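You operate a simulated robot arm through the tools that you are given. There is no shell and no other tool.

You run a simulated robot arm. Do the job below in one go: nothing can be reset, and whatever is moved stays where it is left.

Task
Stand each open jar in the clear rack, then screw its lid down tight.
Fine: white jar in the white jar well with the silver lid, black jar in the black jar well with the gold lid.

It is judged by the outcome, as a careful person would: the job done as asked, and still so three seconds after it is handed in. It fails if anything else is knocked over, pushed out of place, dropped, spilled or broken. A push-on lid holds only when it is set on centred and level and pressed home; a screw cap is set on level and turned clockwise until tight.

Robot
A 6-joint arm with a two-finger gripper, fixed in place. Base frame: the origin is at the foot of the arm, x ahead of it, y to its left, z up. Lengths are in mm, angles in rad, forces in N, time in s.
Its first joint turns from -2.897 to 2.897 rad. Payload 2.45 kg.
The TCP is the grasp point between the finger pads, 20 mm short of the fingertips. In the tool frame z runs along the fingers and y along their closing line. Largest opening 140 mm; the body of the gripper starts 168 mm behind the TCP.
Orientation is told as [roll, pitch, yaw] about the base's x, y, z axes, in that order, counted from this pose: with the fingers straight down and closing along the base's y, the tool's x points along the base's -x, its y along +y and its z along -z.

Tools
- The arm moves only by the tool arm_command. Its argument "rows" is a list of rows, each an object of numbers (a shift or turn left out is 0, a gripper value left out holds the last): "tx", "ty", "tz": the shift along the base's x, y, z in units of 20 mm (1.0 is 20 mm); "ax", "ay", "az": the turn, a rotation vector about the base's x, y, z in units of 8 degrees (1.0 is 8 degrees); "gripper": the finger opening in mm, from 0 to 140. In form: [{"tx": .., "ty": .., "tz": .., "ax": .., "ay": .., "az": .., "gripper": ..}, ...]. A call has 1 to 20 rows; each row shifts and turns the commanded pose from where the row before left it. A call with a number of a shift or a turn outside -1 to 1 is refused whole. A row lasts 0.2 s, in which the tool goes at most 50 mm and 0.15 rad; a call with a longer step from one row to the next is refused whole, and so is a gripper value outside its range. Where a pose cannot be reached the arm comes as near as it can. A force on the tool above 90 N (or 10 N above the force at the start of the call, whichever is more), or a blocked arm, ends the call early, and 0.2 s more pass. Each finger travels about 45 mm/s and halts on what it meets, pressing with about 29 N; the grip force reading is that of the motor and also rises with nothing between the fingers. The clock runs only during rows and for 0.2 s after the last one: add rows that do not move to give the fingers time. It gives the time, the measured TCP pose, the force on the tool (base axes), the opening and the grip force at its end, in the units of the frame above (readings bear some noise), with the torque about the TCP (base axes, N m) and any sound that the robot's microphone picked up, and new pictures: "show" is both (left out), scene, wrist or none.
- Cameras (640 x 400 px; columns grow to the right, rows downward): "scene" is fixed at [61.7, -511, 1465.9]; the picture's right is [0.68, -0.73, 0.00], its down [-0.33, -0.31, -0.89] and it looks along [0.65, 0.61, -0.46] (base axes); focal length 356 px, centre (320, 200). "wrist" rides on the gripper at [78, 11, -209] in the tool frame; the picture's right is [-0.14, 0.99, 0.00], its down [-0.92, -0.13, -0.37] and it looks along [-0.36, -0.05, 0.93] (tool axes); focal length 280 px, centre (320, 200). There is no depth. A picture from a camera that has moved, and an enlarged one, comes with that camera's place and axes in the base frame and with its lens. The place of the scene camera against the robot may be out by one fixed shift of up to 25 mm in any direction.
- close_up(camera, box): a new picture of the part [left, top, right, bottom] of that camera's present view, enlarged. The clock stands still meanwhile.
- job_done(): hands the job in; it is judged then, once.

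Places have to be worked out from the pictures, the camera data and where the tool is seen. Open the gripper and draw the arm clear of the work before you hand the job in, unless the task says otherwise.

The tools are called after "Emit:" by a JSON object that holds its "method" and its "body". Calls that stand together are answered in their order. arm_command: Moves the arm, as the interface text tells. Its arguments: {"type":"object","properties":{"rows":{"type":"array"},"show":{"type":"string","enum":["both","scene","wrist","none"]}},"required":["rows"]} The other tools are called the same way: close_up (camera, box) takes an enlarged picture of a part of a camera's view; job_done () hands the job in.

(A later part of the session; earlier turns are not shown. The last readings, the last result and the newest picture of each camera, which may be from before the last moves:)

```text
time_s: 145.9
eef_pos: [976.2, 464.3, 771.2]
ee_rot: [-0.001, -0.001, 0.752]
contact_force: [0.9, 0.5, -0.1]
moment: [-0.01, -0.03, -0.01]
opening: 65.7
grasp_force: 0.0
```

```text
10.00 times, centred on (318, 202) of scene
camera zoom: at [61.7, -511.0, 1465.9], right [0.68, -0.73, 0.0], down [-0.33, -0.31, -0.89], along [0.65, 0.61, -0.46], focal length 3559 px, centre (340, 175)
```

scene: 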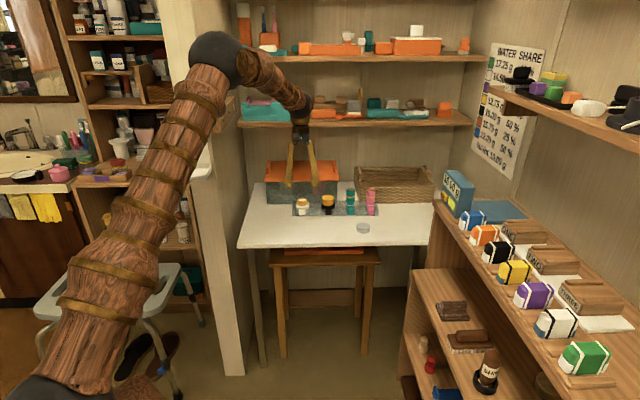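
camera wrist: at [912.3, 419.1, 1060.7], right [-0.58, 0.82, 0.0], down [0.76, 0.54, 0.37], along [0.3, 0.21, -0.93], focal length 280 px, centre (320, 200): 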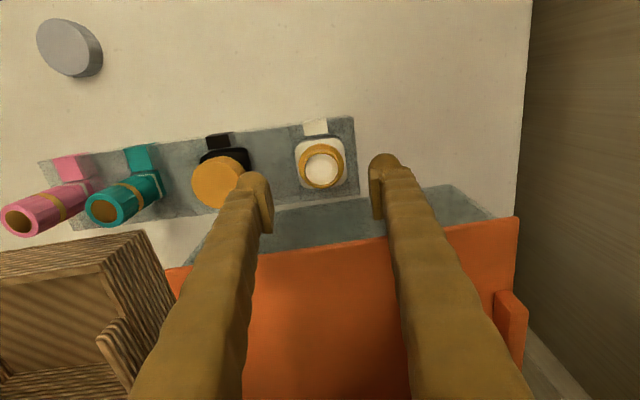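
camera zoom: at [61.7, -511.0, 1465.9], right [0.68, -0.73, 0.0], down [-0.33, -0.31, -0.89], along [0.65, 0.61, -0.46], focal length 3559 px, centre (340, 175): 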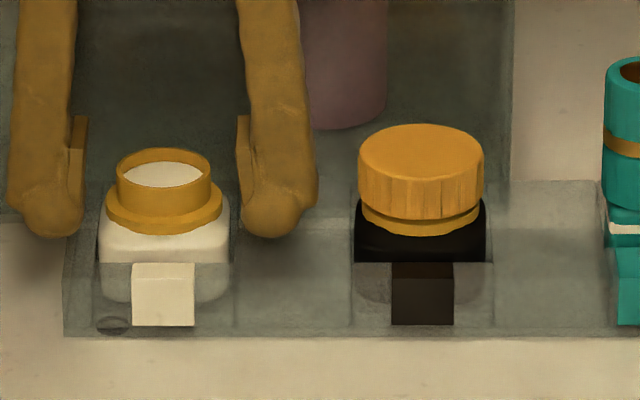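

The jar is centred. I close on its collar and draw it slowly 8 mm toward the front (−n), which brings the rack's white end along.

Emit:
{"method": "arm_command", "body": {"rows": [{"gripper": 56}, {"gripper": 50}, {"gripper": 44}, {}, {"tx": -0.035, "ty": -0.035}, {"tx": -0.035, "ty": -0.035}, {"tx": -0.035, "ty": -0.035}, {"tx": -0.035, "ty": -0.035}, {"tx": -0.035, "ty": -0.035}, {"tx": -0.035, "ty": -0.035}, {"tx": -0.035, "ty": -0.035}, {"tx": -0.035, "ty": -0.035}, {}], "show": "none"}}

Emit:
{"method": "close_up", "body": {"camera": "scene", "box": [286, 185, 350, 220]}}

Emit:
{"method": "close_up", "body": {"camera": "wrist", "box": [240, 110, 400, 230]}}

```text
time_s: 148.7
eef_pos: [969.7, 459.3, 770.7]
ee_rot: [0.0, -0.001, 0.753]
contact_force: [1.4, 2.8, 2.0]
moment: [0.1, -0.01, 0.06]
opening: 49.6
grasp_force: 28.6
```

```text
10.00 times, centred on (318, 202) of scene
camera zoom: at [61.7, -511.0, 1465.9], right [0.68, -0.73, 0.0], down [-0.33, -0.31, -0.89], along [0.65, 0.61, -0.46], focal length 3559 px, centre (340, 175)
```

zoom: 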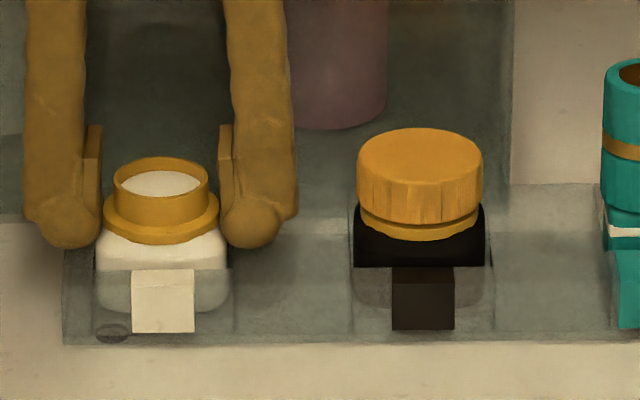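

```text
3.33 times, centred on (320, 170) of wrist
camera zoom: at [904.5, 414.2, 981.2], right [-0.58, 0.82, 0.0], down [0.76, 0.54, 0.37], along [0.3, 0.21, -0.93], focal length 935 px, centre (320, 300)
```

zoom: 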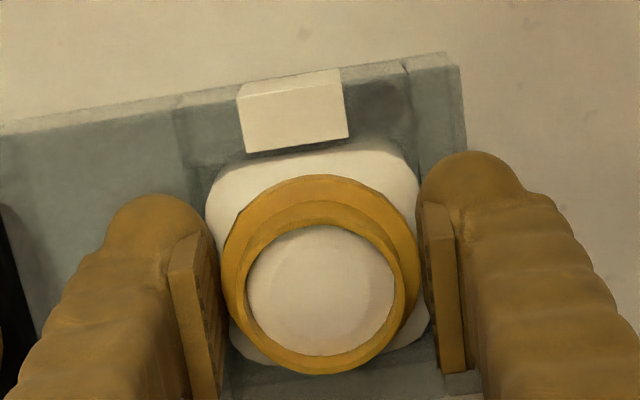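

It works: the white label is now ≈4 mm from its original place and the black label <1 mm. I pull another 4 mm.

Emit:
{"method": "arm_command", "body": {"rows": [{"tx": -0.031, "ty": -0.04}, {"tx": -0.031, "ty": -0.04}, {"tx": -0.031, "ty": -0.04}, {"tx": -0.031, "ty": -0.04}, {}], "show": "none"}}

Emit:
{"method": "close_up", "body": {"camera": "scene", "box": [286, 185, 350, 220]}}

Emit:
{"method": "close_up", "body": {"camera": "scene", "box": [326, 185, 390, 220]}}

```text
time_s: 149.9
eef_pos: [968.5, 455.9, 771.2]
ee_rot: [-0.002, -0.001, 0.753]
contact_force: [3.2, 1.6, 0.7]
moment: [-0.01, -0.04, 0.06]
opening: 49.3
grasp_force: 29.2
```

```text
10.00 times, centred on (318, 202) of scene
camera zoom: at [61.7, -511.0, 1465.9], right [0.68, -0.73, 0.0], down [-0.33, -0.31, -0.89], along [0.65, 0.61, -0.46], focal length 3559 px, centre (340, 175)
```

zoom: 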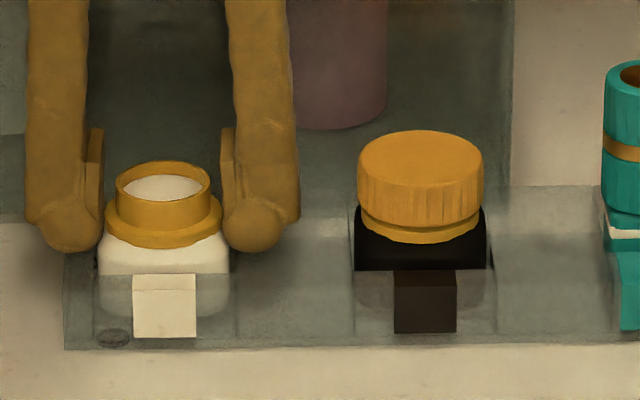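

```text
10.00 times, centred on (358, 202) of scene
camera zoom: at [61.7, -511.0, 1465.9], right [0.68, -0.73, 0.0], down [-0.33, -0.31, -0.89], along [0.65, 0.61, -0.46], focal length 3559 px, centre (-60, 175)
```

zoom: 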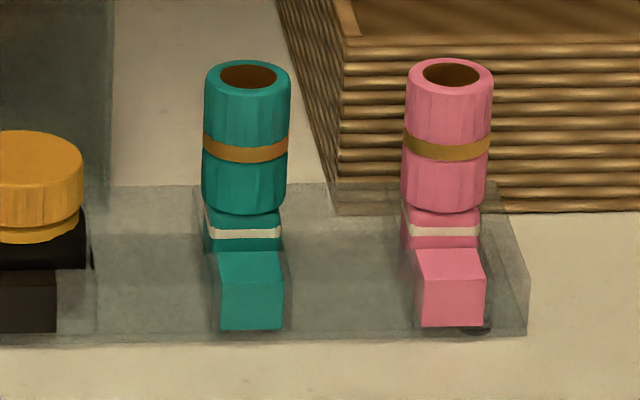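

The rack is back: white label at (133–196, 338) against the reference (133–195, 337), black, teal and pink within 2–3 mm. I release the white jar, rise, and go for the silver lid, pre-turning the wrist to 135°.

Emit:
{"method": "arm_command", "body": {"rows": [{"gripper": 54}, {"gripper": 62}, {}, {"tz": 0.5}, {"tz": 0.9}, {"tz": 0.9}, {"tz": 0.9}, {"tz": 0.9}, {}], "show": "none"}}

Emit:
{"method": "arm_command", "body": {"rows": [{"tx": 0.211, "ty": -0.905, "az": 0.765, "gripper": 90}, {"tx": 0.211, "ty": -0.905, "az": 0.765}, {"tx": 0.211, "ty": -0.905, "az": 0.765}, {"tx": 0.211, "ty": -0.905, "az": 0.765}, {"tx": 0.211, "ty": -0.905, "az": 0.765}, {"tx": 0.211, "ty": -0.905, "az": 0.765}, {"tx": 0.211, "ty": -0.905, "az": 0.765}, {"tx": 0.211, "ty": -0.905, "az": 0.765}, {"tx": 0.211, "ty": -0.905, "az": 0.765}, {"tx": 0.211, "ty": -0.905, "az": 0.765}, {"tx": 0.211, "ty": -0.905, "az": 0.765}, {"tx": 0.211, "ty": -0.905, "az": 0.765}, {"tx": 0.211, "ty": -0.905, "az": 0.765}, {"tx": 0.211, "ty": -0.905, "az": 0.765}, {"tx": 0.211, "ty": -0.905, "az": 0.765}, {"tz": -0.8}, {"tz": -0.8}, {}, {}], "show": "both"}}

Emit:
{"method": "close_up", "body": {"camera": "wrist", "box": [240, 110, 400, 230]}}

```text
time_s: 151.9
eef_pos: [968.4, 455.9, 853.5]
ee_rot: [-0.002, -0.001, 0.752]
contact_force: [0.4, -1.1, 0.1]
moment: [-0.02, 0.04, 0.01]
opening: 61.9
grasp_force: 0.1
```

```text
time_s: 155.9
eef_pos: [1031.9, 185.9, 823.0]
ee_rot: [-0.001, -0.004, 2.355]
contact_force: [-0.2, 0.0, -0.2]
moment: [0.0, 0.01, 0.01]
opening: 90.2
grasp_force: 0.1
camera wrist: at [1078.4, 121.5, 1032.4], right [-0.8, -0.6, 0.0], down [-0.56, 0.74, 0.37], along [-0.22, 0.3, -0.93], focal length 280 px, centre (320, 200)
```

scene: 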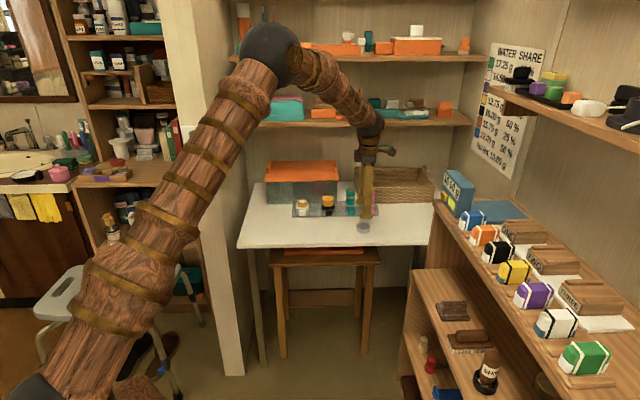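
wrist: 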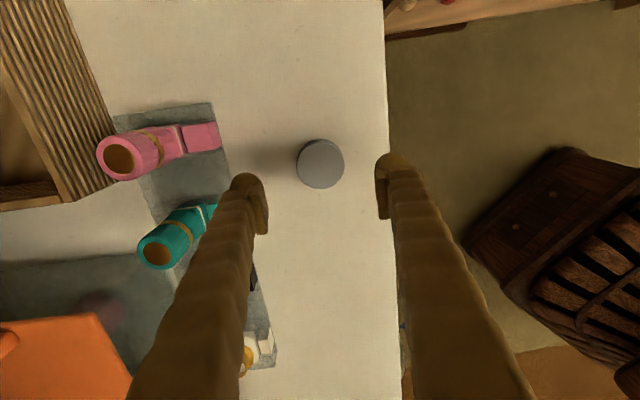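

```text
3.33 times, centred on (320, 170) of wrist
camera zoom: at [1078.4, 121.5, 1032.4], right [-0.8, -0.6, 0.0], down [-0.56, 0.74, 0.37], along [-0.22, 0.3, -0.93], focal length 935 px, centre (320, 300)
```

zoom: 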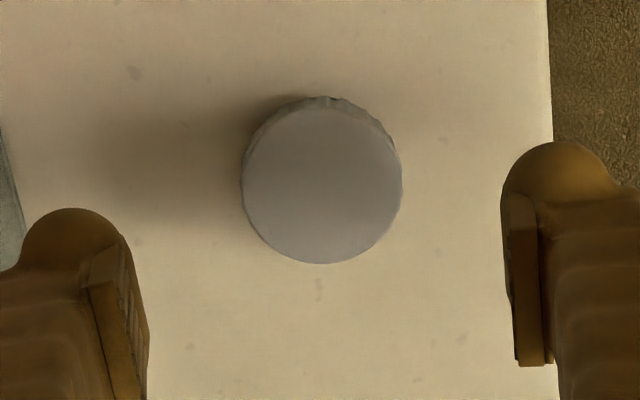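

The silver lid is centred within about 2 mm. I make a small correction, descend close, and check again.

Emit:
{"method": "arm_command", "body": {"rows": [{"tx": 0.042, "ty": -0.064, "tz": -0.7}, {"tz": -0.7}, {"tz": -0.7}, {"tz": -0.7}, {}, {}], "show": "none"}}

Emit:
{"method": "close_up", "body": {"camera": "wrist", "box": [240, 110, 400, 230]}}

```text
time_s: 157.3
eef_pos: [1031.8, 183.2, 765.9]
ee_rot: [-0.002, -0.001, 2.354]
contact_force: [0.7, 0.2, 0.5]
moment: [0.02, -0.01, -0.01]
opening: 89.9
grasp_force: 0.0
```

```text
3.33 times, centred on (320, 170) of wrist
camera zoom: at [1078.7, 119.9, 975.2], right [-0.8, -0.6, 0.0], down [-0.56, 0.74, 0.37], along [-0.22, 0.3, -0.93], focal length 935 px, centre (320, 300)
```

zoom: 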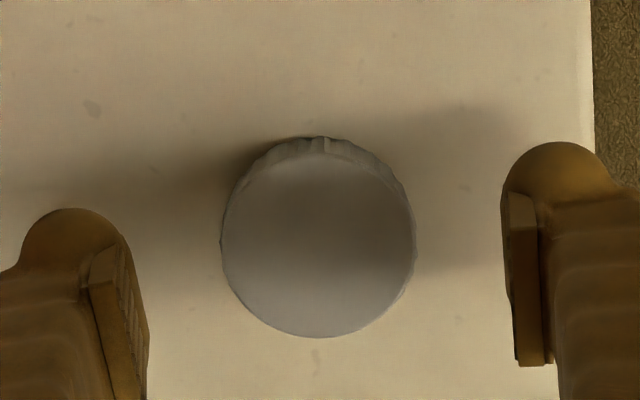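

The position is the same as for the gold lid. I lower to TCP ≈742.5 and close on it.

Emit:
{"method": "arm_command", "body": {"rows": [{"tz": -0.6, "gripper": 72}, {"tz": -0.47}, {"tz": -0.1}, {"gripper": 60}, {"gripper": 56}, {}], "show": "none"}}

Emit:
{"method": "arm_command", "body": {"rows": [{"gripper": 52}, {}, {"gripper": 46}, {}, {}], "show": "none"}}

Emit:
{"method": "close_up", "body": {"camera": "wrist", "box": [240, 110, 400, 230]}}

```text
time_s: 158.7
eef_pos: [1032.4, 182.8, 742.4]
ee_rot: [-0.003, -0.001, 2.355]
contact_force: [0.3, -0.5, 1.2]
moment: [0.0, 0.0, -0.02]
opening: 56.4
grasp_force: 0.1
```

```text
time_s: 159.9
eef_pos: [1033.0, 183.1, 742.6]
ee_rot: [-0.002, -0.002, 2.354]
contact_force: [0.0, 1.1, 0.5]
moment: [-0.02, 0.0, 0.02]
opening: 48.2
grasp_force: 29.2
```

```text
3.33 times, centred on (320, 170) of wrist
camera zoom: at [1079.1, 119.1, 951.8], right [-0.8, -0.6, 0.0], down [-0.56, 0.74, 0.37], along [-0.22, 0.3, -0.93], focal length 935 px, centre (320, 300)
```

zoom: 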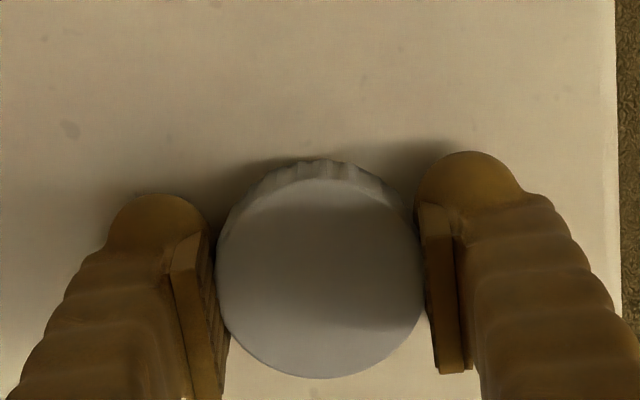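

The silver lid is held the same way. I lift it, carry it over the white jar, and stop about 12 mm above the rim for the alignment check.

Emit:
{"method": "arm_command", "body": {"rows": [{"tz": 0.3}, {"tz": 0.8}, {"tz": 0.9}, {"tz": 0.9}, {"tz": 0.9}, {"tz": 0.9}, {"tz": 0.77}, {}], "show": "none"}}

Emit:
{"method": "arm_command", "body": {"rows": [{"tx": -0.2133, "ty": 0.9097}, {"tx": -0.2133, "ty": 0.9097}, {"tx": -0.2133, "ty": 0.9097}, {"tx": -0.2133, "ty": 0.9097}, {"tx": -0.2133, "ty": 0.9097}, {"tx": -0.2133, "ty": 0.9097}, {"tx": -0.2133, "ty": 0.9097}, {"tx": -0.2133, "ty": 0.9097}, {"tx": -0.2133, "ty": 0.9097}, {"tx": -0.2133, "ty": 0.9097}, {"tx": -0.2133, "ty": 0.9097}, {"tx": -0.2133, "ty": 0.9097}, {"tx": -0.2133, "ty": 0.9097}, {"tx": -0.2133, "ty": 0.9097}, {"tx": -0.2133, "ty": 0.9097}, {"tz": -0.8}, {"tz": -0.7}, {"tz": -0.5}, {}, {}], "show": "both"}}

Emit:
{"method": "close_up", "body": {"camera": "scene", "box": [286, 186, 318, 210]}}

Emit:
{"method": "close_up", "body": {"camera": "wrist", "box": [240, 110, 400, 230]}}

```text
time_s: 161.7
eef_pos: [1031.5, 183.3, 851.9]
ee_rot: [-0.003, -0.003, 2.354]
contact_force: [0.1, -0.1, -0.5]
moment: [0.02, -0.02, 0.0]
opening: 47.9
grasp_force: 28.9
```

```text
time_s: 165.9
eef_pos: [965.7, 455.6, 811.8]
ee_rot: [-0.003, -0.002, 2.355]
contact_force: [0.4, 0.2, 0.1]
moment: [0.01, -0.02, 0.0]
opening: 48.2
grasp_force: 28.6
camera wrist: at [1013.6, 392.3, 1022.1], right [-0.8, -0.6, 0.0], down [-0.56, 0.74, 0.37], along [-0.22, 0.3, -0.93], focal length 280 px, centre (320, 200)
```

scene: 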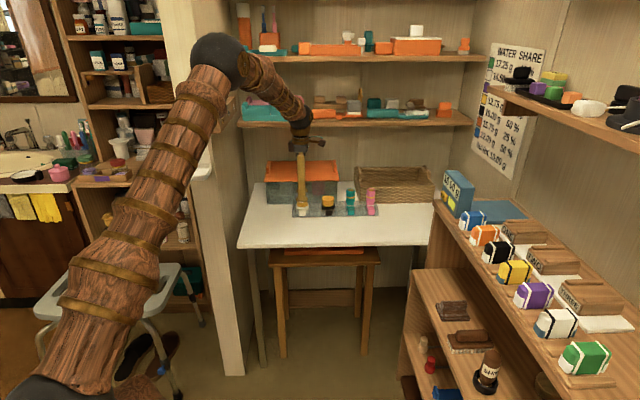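
wrist: 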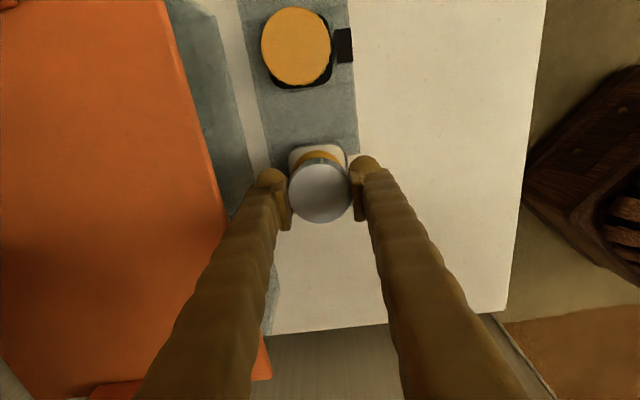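

```text
16.00 times, centred on (302, 198) of scene
camera zoom: at [61.7, -511.0, 1465.9], right [0.68, -0.73, 0.0], down [-0.33, -0.31, -0.89], along [0.65, 0.61, -0.46], focal length 5695 px, centre (608, 232)
```

zoom: 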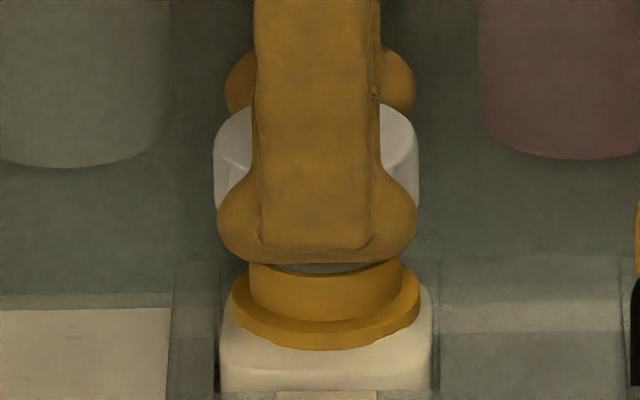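

```text
3.33 times, centred on (320, 170) of wrist
camera zoom: at [1013.6, 392.3, 1022.1], right [-0.8, -0.6, 0.0], down [-0.56, 0.74, 0.37], along [-0.22, 0.3, -0.93], focal length 935 px, centre (320, 300)
```

zoom: 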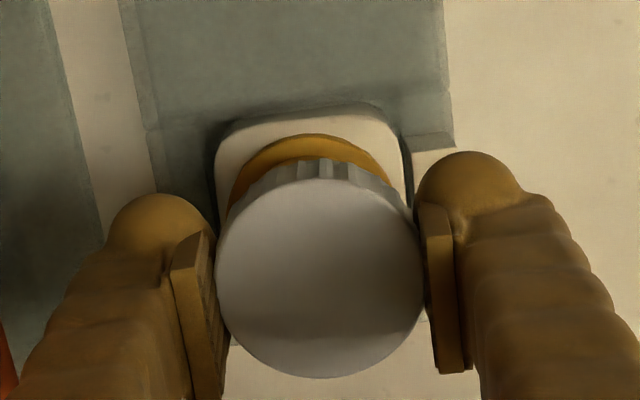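

Both views and the readings say the lid must move about +1.9 mm in e and +1.7 mm in n. I apply that and recheck.

Emit:
{"method": "arm_command", "body": {"rows": [{"tx": 0.127, "ty": -0.007}, {}, {}], "show": "none"}}

Emit:
{"method": "close_up", "body": {"camera": "scene", "box": [286, 186, 318, 210]}}

Emit:
{"method": "close_up", "body": {"camera": "wrist", "box": [240, 110, 400, 230]}}

```text
time_s: 166.7
eef_pos: [969.0, 455.7, 811.9]
ee_rot: [-0.002, -0.001, 2.355]
contact_force: [0.0, -0.2, -0.5]
moment: [0.0, 0.0, -0.01]
opening: 48.3
grasp_force: 28.4
```

```text
16.00 times, centred on (302, 198) of scene
camera zoom: at [61.7, -511.0, 1465.9], right [0.68, -0.73, 0.0], down [-0.33, -0.31, -0.89], along [0.65, 0.61, -0.46], focal length 5695 px, centre (608, 232)
```

zoom: 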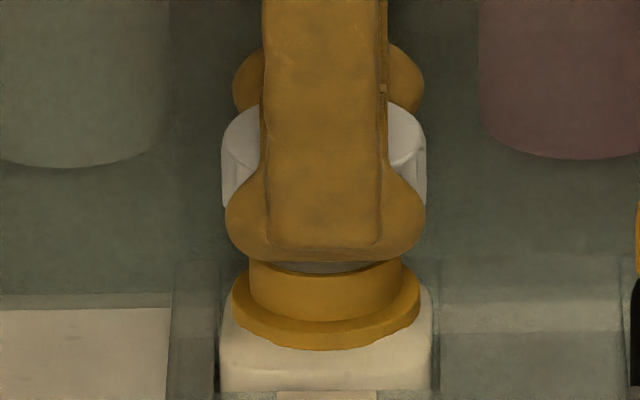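

```text
3.33 times, centred on (320, 170) of wrist
camera zoom: at [1016.1, 392.0, 1021.7], right [-0.8, -0.6, 0.0], down [-0.56, 0.74, 0.37], along [-0.22, 0.3, -0.93], focal length 935 px, centre (320, 300)
```

zoom: 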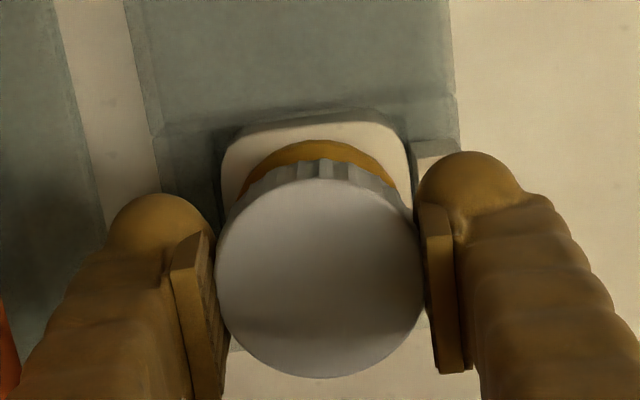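

The lid is aligned with the neck within about 0.5 mm. I lower it onto the jar in small steps.

Emit:
{"method": "arm_command", "body": {"rows": [{"tz": -0.1}, {"tz": -0.15}, {"tz": -0.15}, {"tz": -0.1}, {"tz": -0.1}, {"tz": -0.05}, {}], "show": "none"}}

Emit:
{"method": "arm_command", "body": {"rows": [{"tz": -0.05}, {"tz": -0.05}, {}], "show": "none"}}

Emit:
{"method": "arm_command", "body": {"rows": [{"tz": -0.05}, {}], "show": "none"}}

```text
time_s: 168.3
eef_pos: [970.1, 456.6, 799.4]
ee_rot: [-0.001, -0.002, 2.353]
contact_force: [-0.8, 0.0, -2.1]
moment: [0.02, 0.03, -0.02]
opening: 48.4
grasp_force: 29.2
```

```text
time_s: 169.1
eef_pos: [969.6, 456.7, 796.7]
ee_rot: [-0.003, -0.002, 2.353]
contact_force: [-2.3, -2.4, 11.4]
moment: [-0.08, 0.05, -0.05]
opening: 48.1
grasp_force: 28.4
```

```text
time_s: 169.7
eef_pos: [968.7, 456.4, 796.6]
ee_rot: [-0.002, 0.0, 2.354]
contact_force: [-6.2, -1.2, 25.5]
moment: [0.04, 0.19, -0.07]
opening: 48.2
grasp_force: 28.9
```

Contact at the same height as before. With ~25 N of pressure I begin turning clockwise, 45° first.

Emit:
{"method": "arm_command", "body": {"rows": [{"az": -0.8}, {"az": -0.9375}, {"az": -0.9375}, {"az": -0.9375}, {"az": -0.9375}, {"az": -0.9375}, {}], "show": "none"}}

Emit:
{"method": "close_up", "body": {"camera": "scene", "box": [286, 188, 318, 212]}}

```text
time_s: 171.3
eef_pos: [969.0, 455.2, 796.1]
ee_rot: [-0.003, -0.001, 1.585]
contact_force: [-2.7, 0.9, -0.3]
moment: [-0.05, 0.05, -0.01]
opening: 48.3
grasp_force: 29.3
```

```text
16.00 times, centred on (302, 200) of scene
camera zoom: at [61.7, -511.0, 1465.9], right [0.68, -0.73, 0.0], down [-0.33, -0.31, -0.89], along [0.65, 0.61, -0.46], focal length 5695 px, centre (608, 200)
```

zoom: 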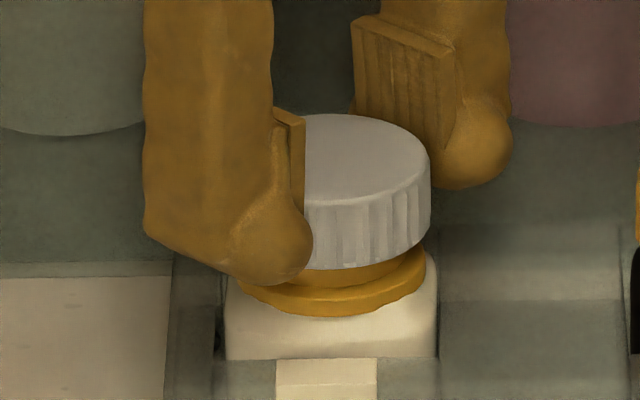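

Same behaviour as with the gold lid. I continue clockwise with a gentle downward follow.

Emit:
{"method": "arm_command", "body": {"rows": [{"az": -0.9375, "tz": -0.04}, {"az": -0.9375, "tz": -0.04}, {"az": -0.9375, "tz": -0.04}, {"az": -0.9375, "tz": -0.04}, {"az": -0.9375, "tz": -0.03}, {"az": -0.9375, "tz": -0.03}, {}], "show": "none"}}

Emit:
{"method": "close_up", "body": {"camera": "scene", "box": [286, 188, 318, 212]}}

```text
time_s: 172.9
eef_pos: [968.9, 456.1, 790.9]
ee_rot: [-0.001, -0.002, 0.801]
contact_force: [1.8, 0.5, 4.2]
moment: [-0.04, -0.07, 0.03]
opening: 48.5
grasp_force: 28.7
```

```text
16.00 times, centred on (302, 200) of scene
camera zoom: at [61.7, -511.0, 1465.9], right [0.68, -0.73, 0.0], down [-0.33, -0.31, -0.89], along [0.65, 0.61, -0.46], focal length 5695 px, centre (608, 200)
```

zoom: 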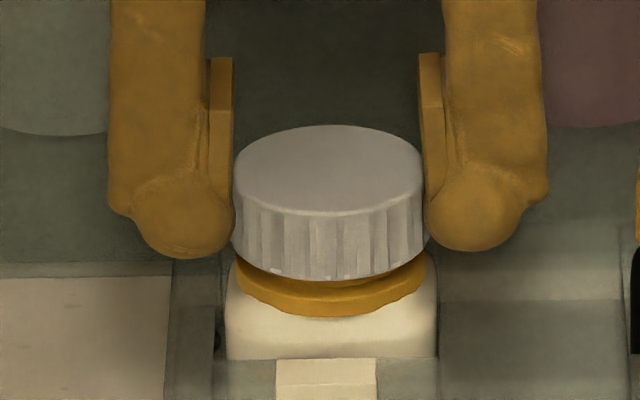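

The lid is feeding down steadily. I go on turning clockwise.

Emit:
{"method": "arm_command", "body": {"rows": [{"az": -0.9375, "tz": -0.03}, {"az": -0.9375, "tz": -0.03}, {"az": -0.9375, "tz": -0.03}, {"az": -0.9375, "tz": -0.03}, {"az": -0.9375, "tz": -0.03}, {"az": -0.9375, "tz": -0.03}, {}], "show": "none"}}

Emit:
{"method": "close_up", "body": {"camera": "scene", "box": [286, 188, 318, 212]}}

```text
time_s: 174.5
eef_pos: [970.0, 455.0, 788.2]
ee_rot: [-0.001, -0.001, 0.015]
contact_force: [-0.2, 6.9, 19.1]
moment: [0.07, 0.0, -0.04]
opening: 48.4
grasp_force: 29.2
```

```text
16.00 times, centred on (302, 200) of scene
camera zoom: at [61.7, -511.0, 1465.9], right [0.68, -0.73, 0.0], down [-0.33, -0.31, -0.89], along [0.65, 0.61, -0.46], focal length 5695 px, centre (608, 200)
```

zoom: 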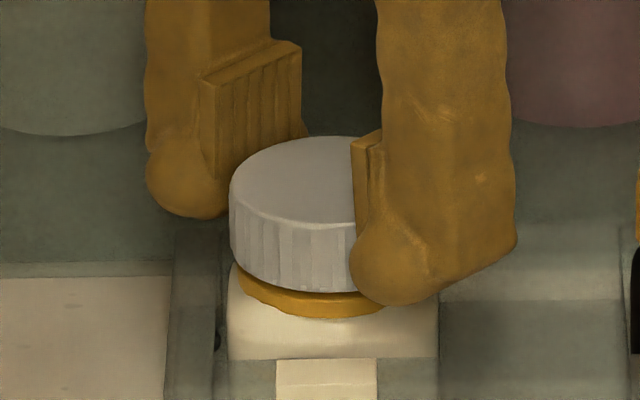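

The lid is now at nearly the same height as the tightened gold lid. I turn on in smaller steps, watching for the torque to rise and making sure the rack stays still.

Emit:
{"method": "arm_command", "body": {"rows": [{"az": -0.8}, {"az": -0.8}, {}], "show": "none"}}

Emit:
{"method": "arm_command", "body": {"rows": [{"az": -0.8}, {"az": -0.8}, {}], "show": "none"}}

Emit:
{"method": "close_up", "body": {"camera": "scene", "box": [286, 185, 350, 220]}}

```text
time_s: 175.3
eef_pos: [968.6, 456.3, 786.7]
ee_rot: [-0.002, -0.003, -0.207]
contact_force: [-6.2, 3.2, 17.0]
moment: [0.01, 0.17, 0.02]
opening: 48.4
grasp_force: 28.9
```

```text
time_s: 176.1
eef_pos: [969.2, 456.4, 787.0]
ee_rot: [-0.004, -0.003, -0.43]
contact_force: [-1.0, 7.8, 2.8]
moment: [0.13, 0.03, 0.39]
opening: 48.6
grasp_force: 29.3
```

```text
10.00 times, centred on (318, 202) of scene
camera zoom: at [61.7, -511.0, 1465.9], right [0.68, -0.73, 0.0], down [-0.33, -0.31, -0.89], along [0.65, 0.61, -0.46], focal length 3559 px, centre (340, 175)
```

zoom: 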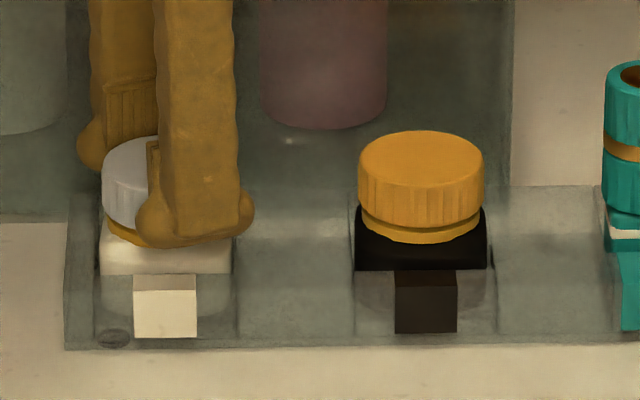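

The torque rises to 0.39 N·m and the rack has not moved. I turn a little more, in 6° steps.

Emit:
{"method": "arm_command", "body": {"rows": [{"az": -0.8}, {}], "show": "none"}}

Emit:
{"method": "arm_command", "body": {"rows": [{"az": -0.8}, {}], "show": "none"}}

Emit:
{"method": "close_up", "body": {"camera": "scene", "box": [286, 185, 350, 220]}}

```text
time_s: 176.7
eef_pos: [969.3, 456.6, 787.4]
ee_rot: [-0.004, -0.001, -0.544]
contact_force: [-0.5, 0.6, -0.9]
moment: [-0.02, 0.02, 0.61]
opening: 48.7
grasp_force: 29.4
```

```text
time_s: 177.3
eef_pos: [968.9, 455.6, 786.7]
ee_rot: [-0.003, -0.002, -0.653]
contact_force: [0.7, -2.4, -0.8]
moment: [-0.06, 0.0, 0.68]
opening: 48.4
grasp_force: 29.4
```

```text
10.00 times, centred on (318, 202) of scene
camera zoom: at [61.7, -511.0, 1465.9], right [0.68, -0.73, 0.0], down [-0.33, -0.31, -0.89], along [0.65, 0.61, -0.46], focal length 3559 px, centre (340, 175)
```

zoom: 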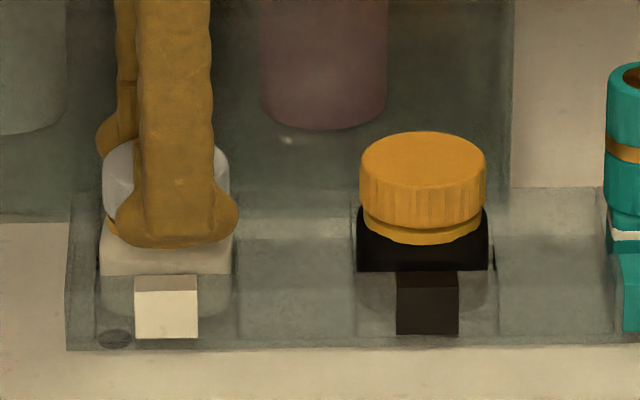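

Torque reached 0.68 N·m, so the lid is tight and the rack is only just starting to follow; I stop here. I release, rise, and inspect everything.

Emit:
{"method": "arm_command", "body": {"rows": [{"gripper": 54}, {"gripper": 64}, {}, {"tz": 0.5}, {"tz": 0.9}, {"tz": 0.9}, {"tz": 0.9}, {"tz": 0.9}, {"tz": 0.9}, {}], "show": "both"}}

Emit:
{"method": "close_up", "body": {"camera": "scene", "box": [286, 185, 350, 220]}}

Emit:
{"method": "close_up", "body": {"camera": "scene", "box": [326, 185, 390, 220]}}

Emit:
{"method": "close_up", "body": {"camera": "scene", "box": [288, 190, 320, 214]}}

```text
time_s: 179.5
eef_pos: [971.4, 457.2, 888.9]
ee_rot: [-0.002, -0.002, -0.652]
contact_force: [-0.2, 0.6, -0.5]
moment: [0.03, 0.03, -0.02]
opening: 63.9
grasp_force: 0.0
camera wrist: at [915.0, 513.8, 1097.8], right [0.71, 0.7, 0.0], down [0.65, -0.66, 0.37], along [0.26, -0.26, -0.93], focal length 280 px, centre (320, 200)
```

scene: 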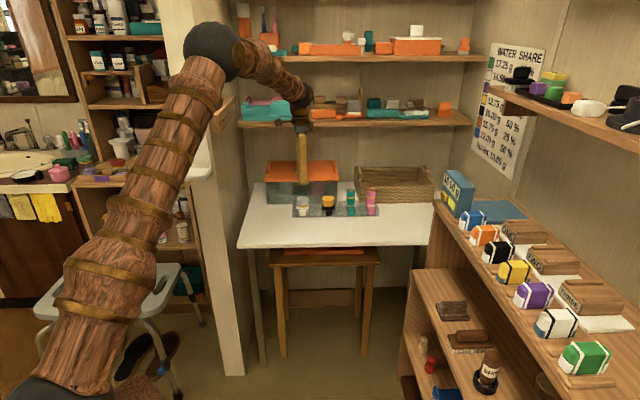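
wrist: 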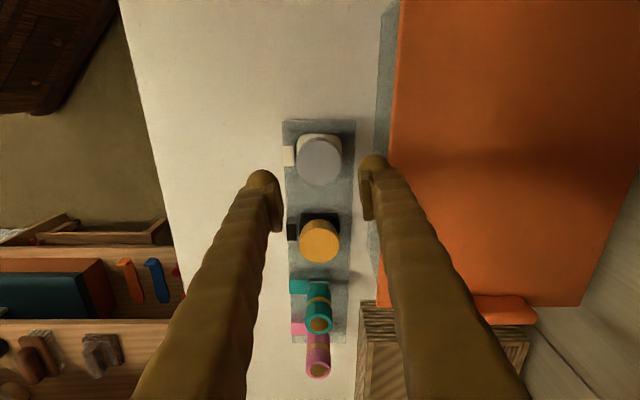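

```text
10.00 times, centred on (318, 202) of scene
camera zoom: at [61.7, -511.0, 1465.9], right [0.68, -0.73, 0.0], down [-0.33, -0.31, -0.89], along [0.65, 0.61, -0.46], focal length 3559 px, centre (340, 175)
```

zoom: 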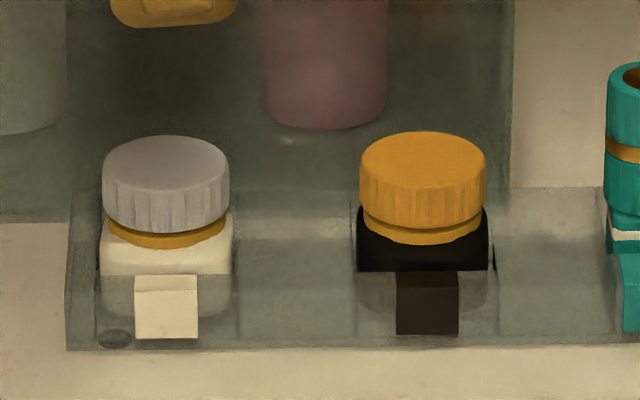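

```text
10.00 times, centred on (358, 202) of scene
camera zoom: at [61.7, -511.0, 1465.9], right [0.68, -0.73, 0.0], down [-0.33, -0.31, -0.89], along [0.65, 0.61, -0.46], focal length 3559 px, centre (-60, 175)
```

zoom: 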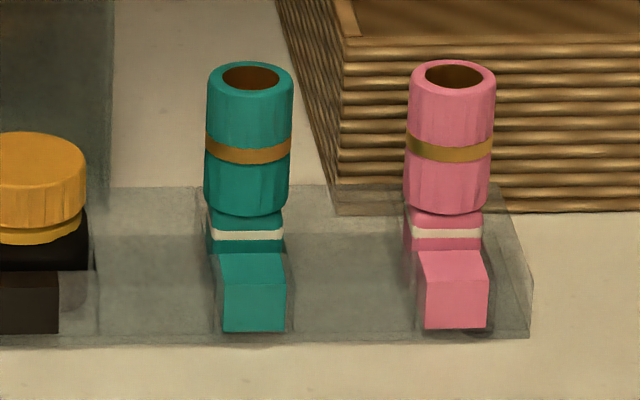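

```text
16.00 times, centred on (304, 202) of scene
camera zoom: at [61.7, -511.0, 1465.9], right [0.68, -0.73, 0.0], down [-0.33, -0.31, -0.89], along [0.65, 0.61, -0.46], focal length 5695 px, centre (576, 168)
```

zoom: 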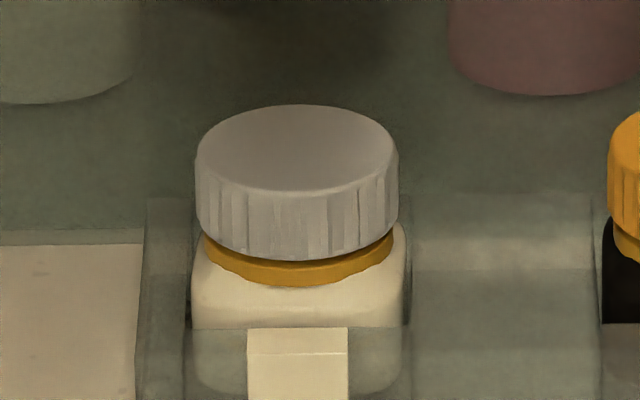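

I take a tighter look at the silver lid to verify it is level.

Emit:
{"method": "close_up", "body": {"camera": "scene", "box": [294, 194, 314, 209]}}

Emit:
{"method": "close_up", "body": {"camera": "scene", "box": [318, 193, 338, 208]}}

Emit:
{"method": "close_up", "body": {"camera": "wrist", "box": [270, 110, 370, 180]}}

```text
16.00 times, centred on (304, 202) of scene
camera zoom: at [61.7, -511.0, 1465.9], right [0.68, -0.73, 0.0], down [-0.33, -0.31, -0.89], along [0.65, 0.61, -0.46], focal length 5695 px, centre (576, 176)
```

zoom: 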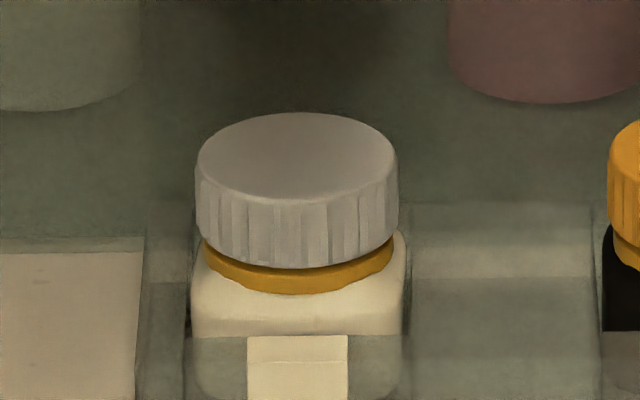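

```text
16.00 times, centred on (328, 200) of scene
camera zoom: at [61.7, -511.0, 1465.9], right [0.68, -0.73, 0.0], down [-0.33, -0.31, -0.89], along [0.65, 0.61, -0.46], focal length 5695 px, centre (192, 192)
```

zoom: 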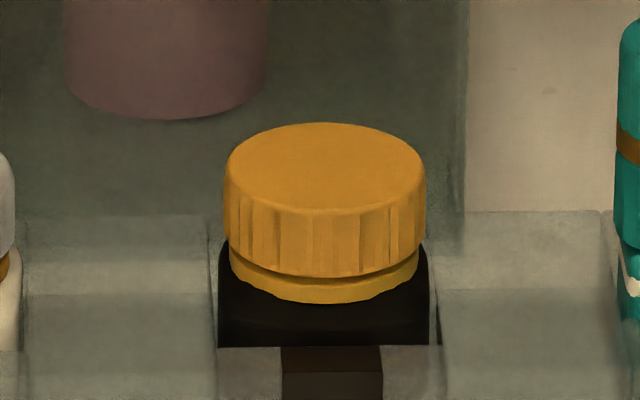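

```text
5.71 times, centred on (320, 145) of wrist
camera zoom: at [915.0, 513.8, 1097.8], right [0.71, 0.7, 0.0], down [0.65, -0.66, 0.37], along [0.26, -0.26, -0.93], focal length 1602 px, centre (320, 514)
```

zoom: 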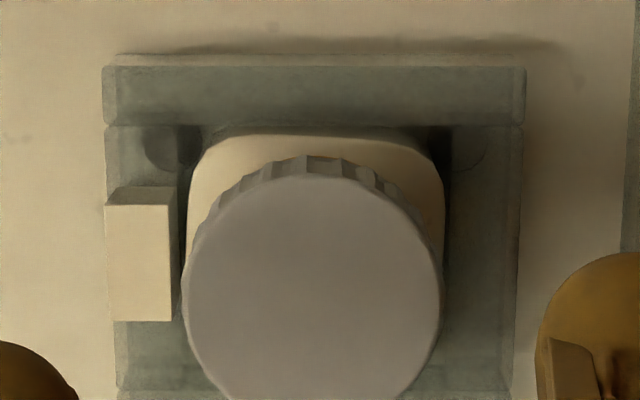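

Both lids sit level at the same height above their collars. The rack is within 2–5 mm of its original place (the pink end is the furthest, ≈4.6 mm toward the front). I'll nudge it those few millimetres back: with closed fingers I go to the free space in front of the rack near the teal label.

Emit:
{"method": "arm_command", "body": {"rows": [{"tx": 0.271, "ty": -0.771, "az": 0.858, "gripper": 0}, {"tx": 0.271, "ty": -0.771, "az": 0.858}, {"tx": 0.271, "ty": -0.771, "az": 0.858}, {"tx": 0.271, "ty": -0.771, "az": 0.858}, {"tx": 0.271, "ty": -0.771, "az": 0.858}, {"tx": 0.271, "ty": -0.771, "az": 0.858}, {"tx": 0.271, "ty": -0.771, "az": 0.858}, {"tx": 0.271, "ty": -0.771, "az": 0.858}, {"tx": 0.271, "ty": -0.771, "az": 0.858}, {"tx": 0.271, "ty": -0.771, "az": 0.858}, {"tx": 0.271, "ty": -0.771, "az": 0.858}, {"tx": 0.271, "ty": -0.771, "az": 0.858}, {}, {}], "show": "both"}}

```text
time_s: 182.5
eef_pos: [1034.5, 270.4, 887.9]
ee_rot: [-0.001, -0.003, 0.784]
contact_force: [0.3, 0.4, 0.3]
moment: [-0.02, 0.01, -0.03]
opening: 0.2
grasp_force: 28.9
camera wrist: at [969.9, 222.8, 1097.8], right [-0.6, 0.8, 0.0], down [0.74, 0.56, 0.37], along [0.3, 0.22, -0.93], focal length 280 px, centre (320, 200)
```

scene: 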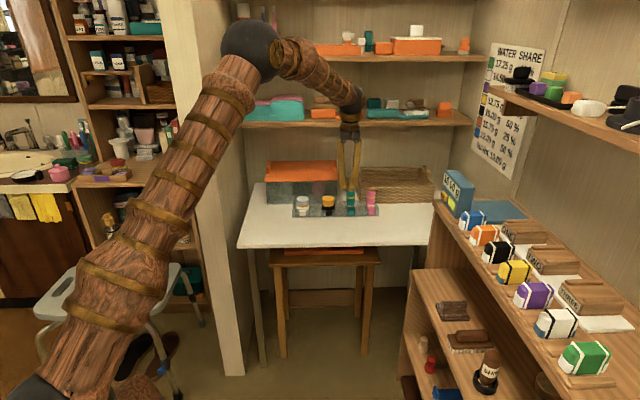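
wrist: 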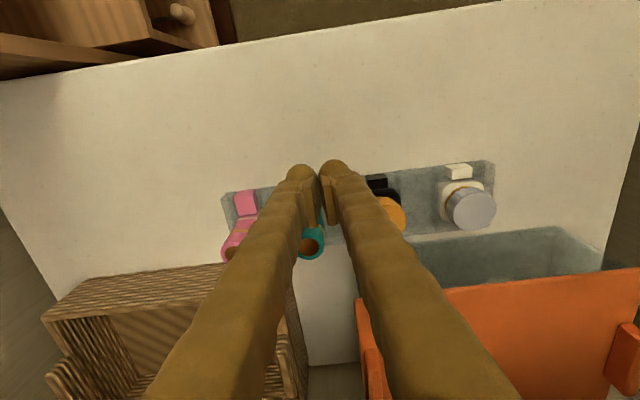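

The space in front of the rack is clear. I lower the closed fingers there, about 20 mm before the rack's front face.

Emit:
{"method": "arm_command", "body": {"rows": [{"tz": -0.79}, {"tz": -0.79}, {"tz": -0.79}, {"tz": -0.79}, {"tz": -0.79}, {"tz": -0.79}, {"tz": -0.79}, {"tz": -0.79}, {"tz": -0.79}, {}], "show": "none"}}

Emit:
{"method": "close_up", "body": {"camera": "scene", "box": [320, 185, 384, 220]}}

Emit:
{"method": "close_up", "body": {"camera": "wrist", "box": [220, 100, 420, 225]}}

```text
time_s: 184.7
eef_pos: [1034.8, 270.2, 745.2]
ee_rot: [-0.002, -0.001, 0.783]
contact_force: [0.1, -0.8, -0.4]
moment: [0.01, 0.02, -0.01]
opening: 0.1
grasp_force: 28.8
```

```text
10.00 times, centred on (352, 202) of scene
camera zoom: at [61.7, -511.0, 1465.9], right [0.68, -0.73, 0.0], down [-0.33, -0.31, -0.89], along [0.65, 0.61, -0.46], focal length 3559 px, centre (0, 175)
```

zoom: 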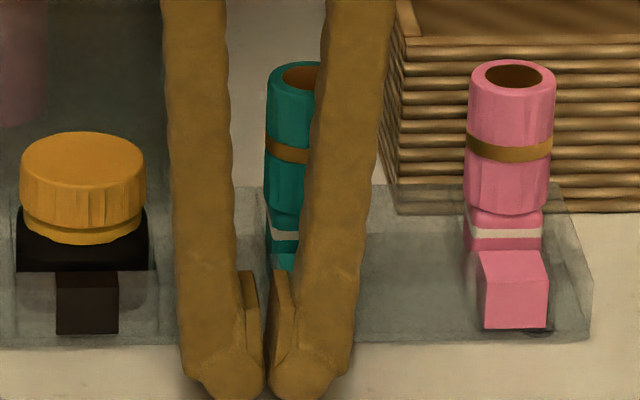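

```text
3.20 times, centred on (320, 162) of wrist
camera zoom: at [970.4, 223.6, 955.2], right [-0.6, 0.8, 0.0], down [0.74, 0.56, 0.37], along [0.3, 0.22, -0.93], focal length 897 px, centre (320, 320)
```

zoom: 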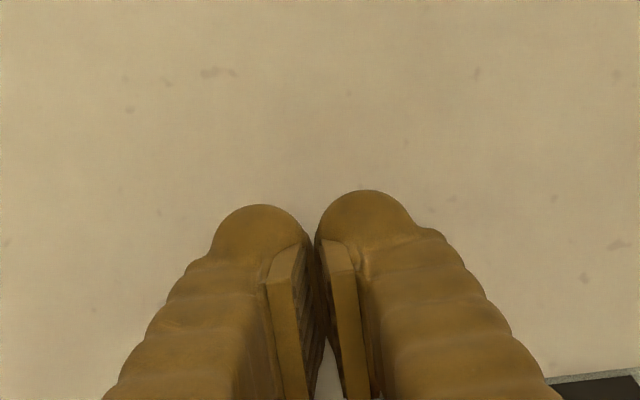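

I approach the front face slowly (+n), checking the force for first contact.

Emit:
{"method": "arm_command", "body": {"rows": [{"tx": 0.07, "ty": 0.07}, {"tx": 0.07, "ty": 0.07}, {"tx": 0.07, "ty": 0.07}, {"tx": 0.07, "ty": 0.07}, {"tx": 0.035, "ty": 0.035}, {"tx": 0.035, "ty": 0.035}, {}], "show": "none"}}

Emit:
{"method": "arm_command", "body": {"rows": [{"tx": 0.035, "ty": 0.035}, {"tx": 0.035, "ty": 0.035}, {"tx": 0.035, "ty": 0.035}, {}], "show": "none"}}

Emit:
{"method": "arm_command", "body": {"rows": [{"tx": 0.035, "ty": 0.035}, {"tx": 0.035, "ty": 0.035}, {}], "show": "none"}}

Emit:
{"method": "close_up", "body": {"camera": "scene", "box": [326, 185, 390, 220]}}

```text
time_s: 186.3
eef_pos: [1042.7, 277.8, 746.4]
ee_rot: [-0.002, -0.001, 0.785]
contact_force: [0.8, 0.2, 0.5]
moment: [-0.02, -0.02, -0.01]
opening: 0.3
grasp_force: 28.6
```

```text
time_s: 187.3
eef_pos: [1043.8, 280.1, 745.0]
ee_rot: [-0.003, -0.003, 0.782]
contact_force: [0.1, -0.1, 0.6]
moment: [-0.02, -0.02, 0.01]
opening: 0.1
grasp_force: 29.6
```

```text
time_s: 188.1
eef_pos: [1045.0, 281.5, 746.5]
ee_rot: [0.0, -0.002, 0.784]
contact_force: [0.5, -0.1, 0.1]
moment: [0.03, 0.06, 0.01]
opening: 0.0
grasp_force: 29.0
```

```text
10.00 times, centred on (358, 202) of scene
camera zoom: at [61.7, -511.0, 1465.9], right [0.68, -0.73, 0.0], down [-0.33, -0.31, -0.89], along [0.65, 0.61, -0.46], focal length 3559 px, centre (-60, 175)
```

zoom: 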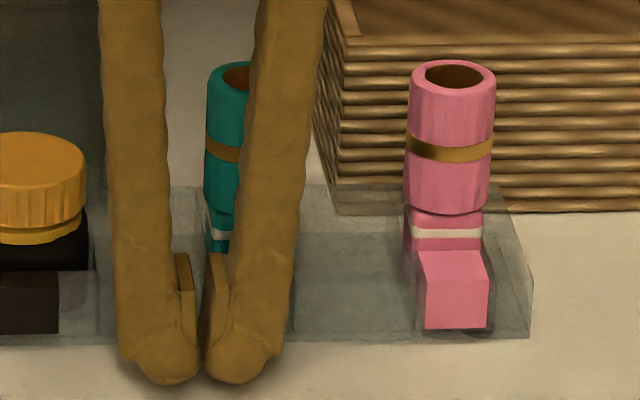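

No contact yet; I continue in 1 mm steps.

Emit:
{"method": "arm_command", "body": {"rows": [{"tx": 0.035, "ty": 0.035}, {"tx": 0.035, "ty": 0.035}, {}], "show": "none"}}

Emit:
{"method": "arm_command", "body": {"rows": [{"tx": 0.035, "ty": 0.035}, {"tx": 0.035, "ty": 0.035}, {}], "show": "none"}}

Emit:
{"method": "arm_command", "body": {"rows": [{"tx": 0.035, "ty": 0.035}, {"tx": 0.035, "ty": 0.035}, {}], "show": "none"}}

```text
time_s: 188.9
eef_pos: [1046.2, 283.7, 745.7]
ee_rot: [-0.001, -0.002, 0.785]
contact_force: [0.3, 0.1, 0.8]
moment: [0.01, -0.04, 0.0]
opening: 0.0
grasp_force: 28.8
```

```text
time_s: 189.7
eef_pos: [1048.9, 284.1, 746.0]
ee_rot: [-0.002, 0.001, 0.784]
contact_force: [-3.8, -4.7, -0.1]
moment: [0.01, 0.04, -0.02]
opening: 6.1
grasp_force: 28.8
```

```text
time_s: 190.5
eef_pos: [1051.0, 285.9, 746.5]
ee_rot: [0.0, -0.002, 0.783]
contact_force: [-4.8, -3.3, 0.5]
moment: [-0.04, 0.01, 0.03]
opening: 5.9
grasp_force: 28.7
```

Contact with ~6 N, and the rack is sliding gently. I check how far it has moved.

Emit:
{"method": "close_up", "body": {"camera": "scene", "box": [326, 185, 390, 220]}}

Emit:
{"method": "close_up", "body": {"camera": "scene", "box": [286, 185, 350, 220]}}

```text
10.00 times, centred on (358, 202) of scene
camera zoom: at [61.7, -511.0, 1465.9], right [0.68, -0.73, 0.0], down [-0.33, -0.31, -0.89], along [0.65, 0.61, -0.46], focal length 3559 px, centre (-60, 175)
```

zoom: 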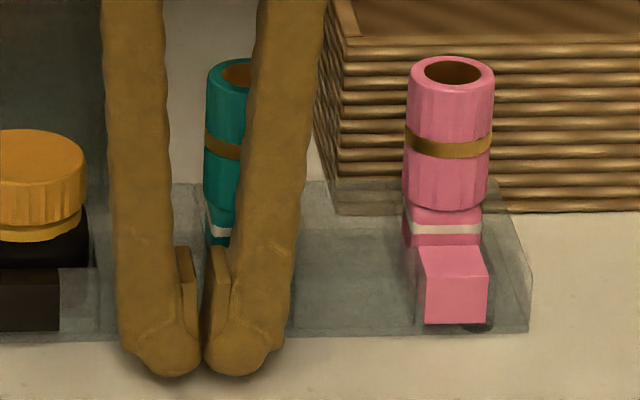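

```text
10.00 times, centred on (318, 202) of scene
camera zoom: at [61.7, -511.0, 1465.9], right [0.68, -0.73, 0.0], down [-0.33, -0.31, -0.89], along [0.65, 0.61, -0.46], focal length 3559 px, centre (340, 175)
```

zoom: 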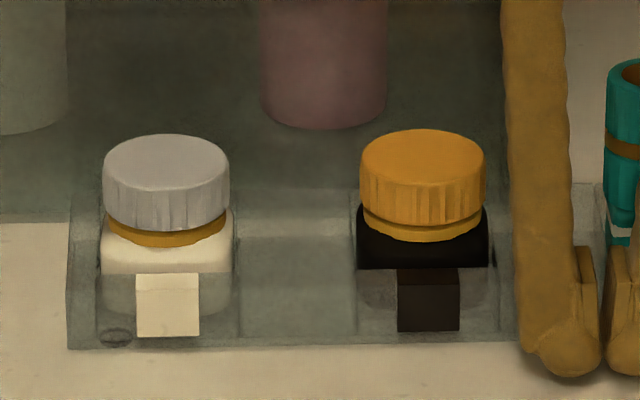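

The rack now matches its original place: all labels are within about 1 mm. I back off, rise, open the gripper and draw the arm clear to its starting area.

Emit:
{"method": "arm_command", "body": {"rows": [{"tx": -0.3, "ty": -0.3}, {"tx": -0.4, "ty": -0.4}, {"tx": -0.4, "ty": -0.4}, {"tz": 0.9}, {"tz": 0.9}, {"tz": 0.9}, {"tz": 0.9}, {"tz": 0.9}, {"tz": 0.9}, {"tz": 0.9}, {"tz": 0.9}, {"tx": -0.9, "ty": -0.2, "tz": 0.9, "gripper": 100}, {"tx": -0.9, "ty": -0.2, "tz": 0.9}, {"tx": -0.9, "ty": -0.2, "tz": 0.9}, {"tx": -0.9, "ty": -0.2, "tz": 0.5}, {"tx": -0.9, "ty": -0.2}, {"tx": -0.9, "ty": -0.2}, {"tx": -0.9, "ty": -0.2}, {}, {}], "show": "both"}}

Emit:
{"method": "close_up", "body": {"camera": "scene", "box": [240, 170, 400, 270]}}

Emit:
{"method": "close_up", "body": {"camera": "scene", "box": [286, 190, 350, 218]}}

```text
time_s: 194.7
eef_pos: [901.4, 234.9, 954.1]
ee_rot: [-0.001, -0.001, 0.783]
contact_force: [0.0, -0.2, -0.5]
moment: [0.03, 0.01, -0.05]
opening: 100.1
grasp_force: 0.1
camera wrist: at [837.8, 187.6, 1163.7], right [-0.6, 0.8, 0.0], down [0.74, 0.56, 0.37], along [0.3, 0.22, -0.93], focal length 280 px, centre (320, 200)
```

scene: 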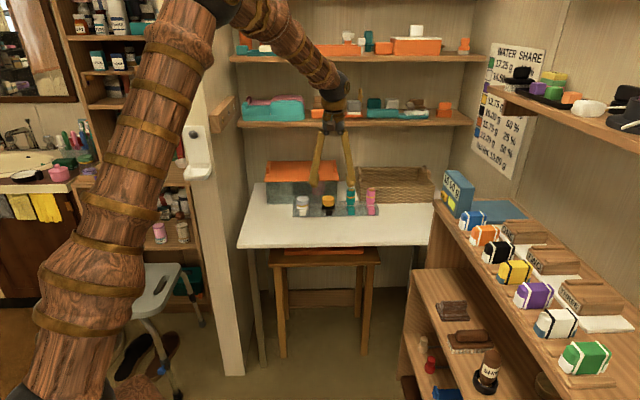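
wrist: 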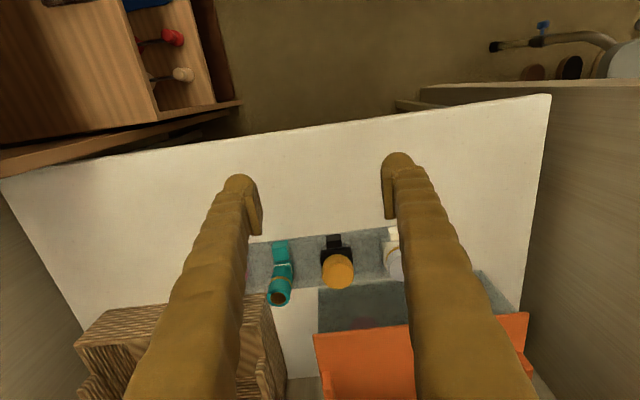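

```text
4.00 times, centred on (320, 220) of scene
camera zoom: at [61.7, -511.0, 1465.9], right [0.68, -0.73, 0.0], down [-0.33, -0.31, -0.89], along [0.65, 0.61, -0.46], focal length 1424 px, centre (320, 120)
```

zoom: 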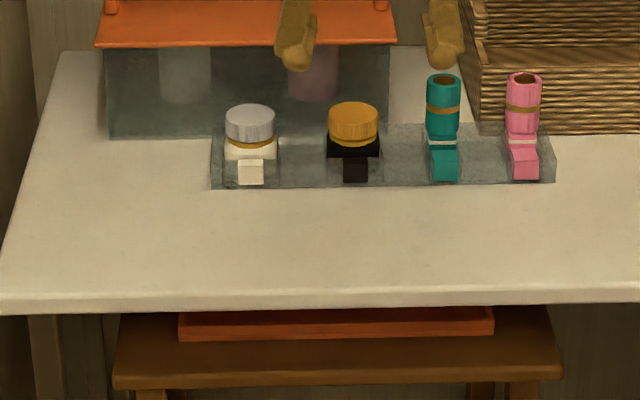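

```text
10.00 times, centred on (318, 204) of scene
camera zoom: at [61.7, -511.0, 1465.9], right [0.68, -0.73, 0.0], down [-0.33, -0.31, -0.89], along [0.65, 0.61, -0.46], focal length 3559 px, centre (340, 160)
```

zoom: 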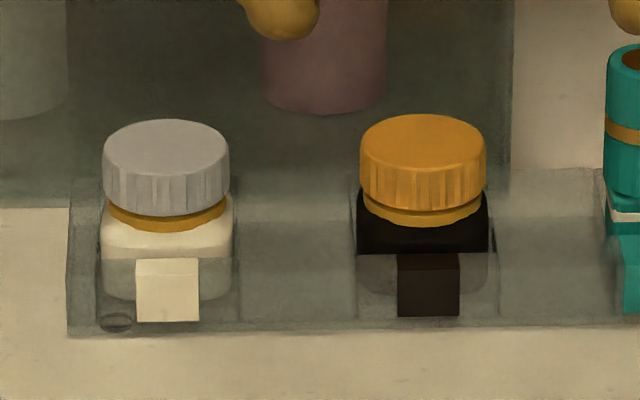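

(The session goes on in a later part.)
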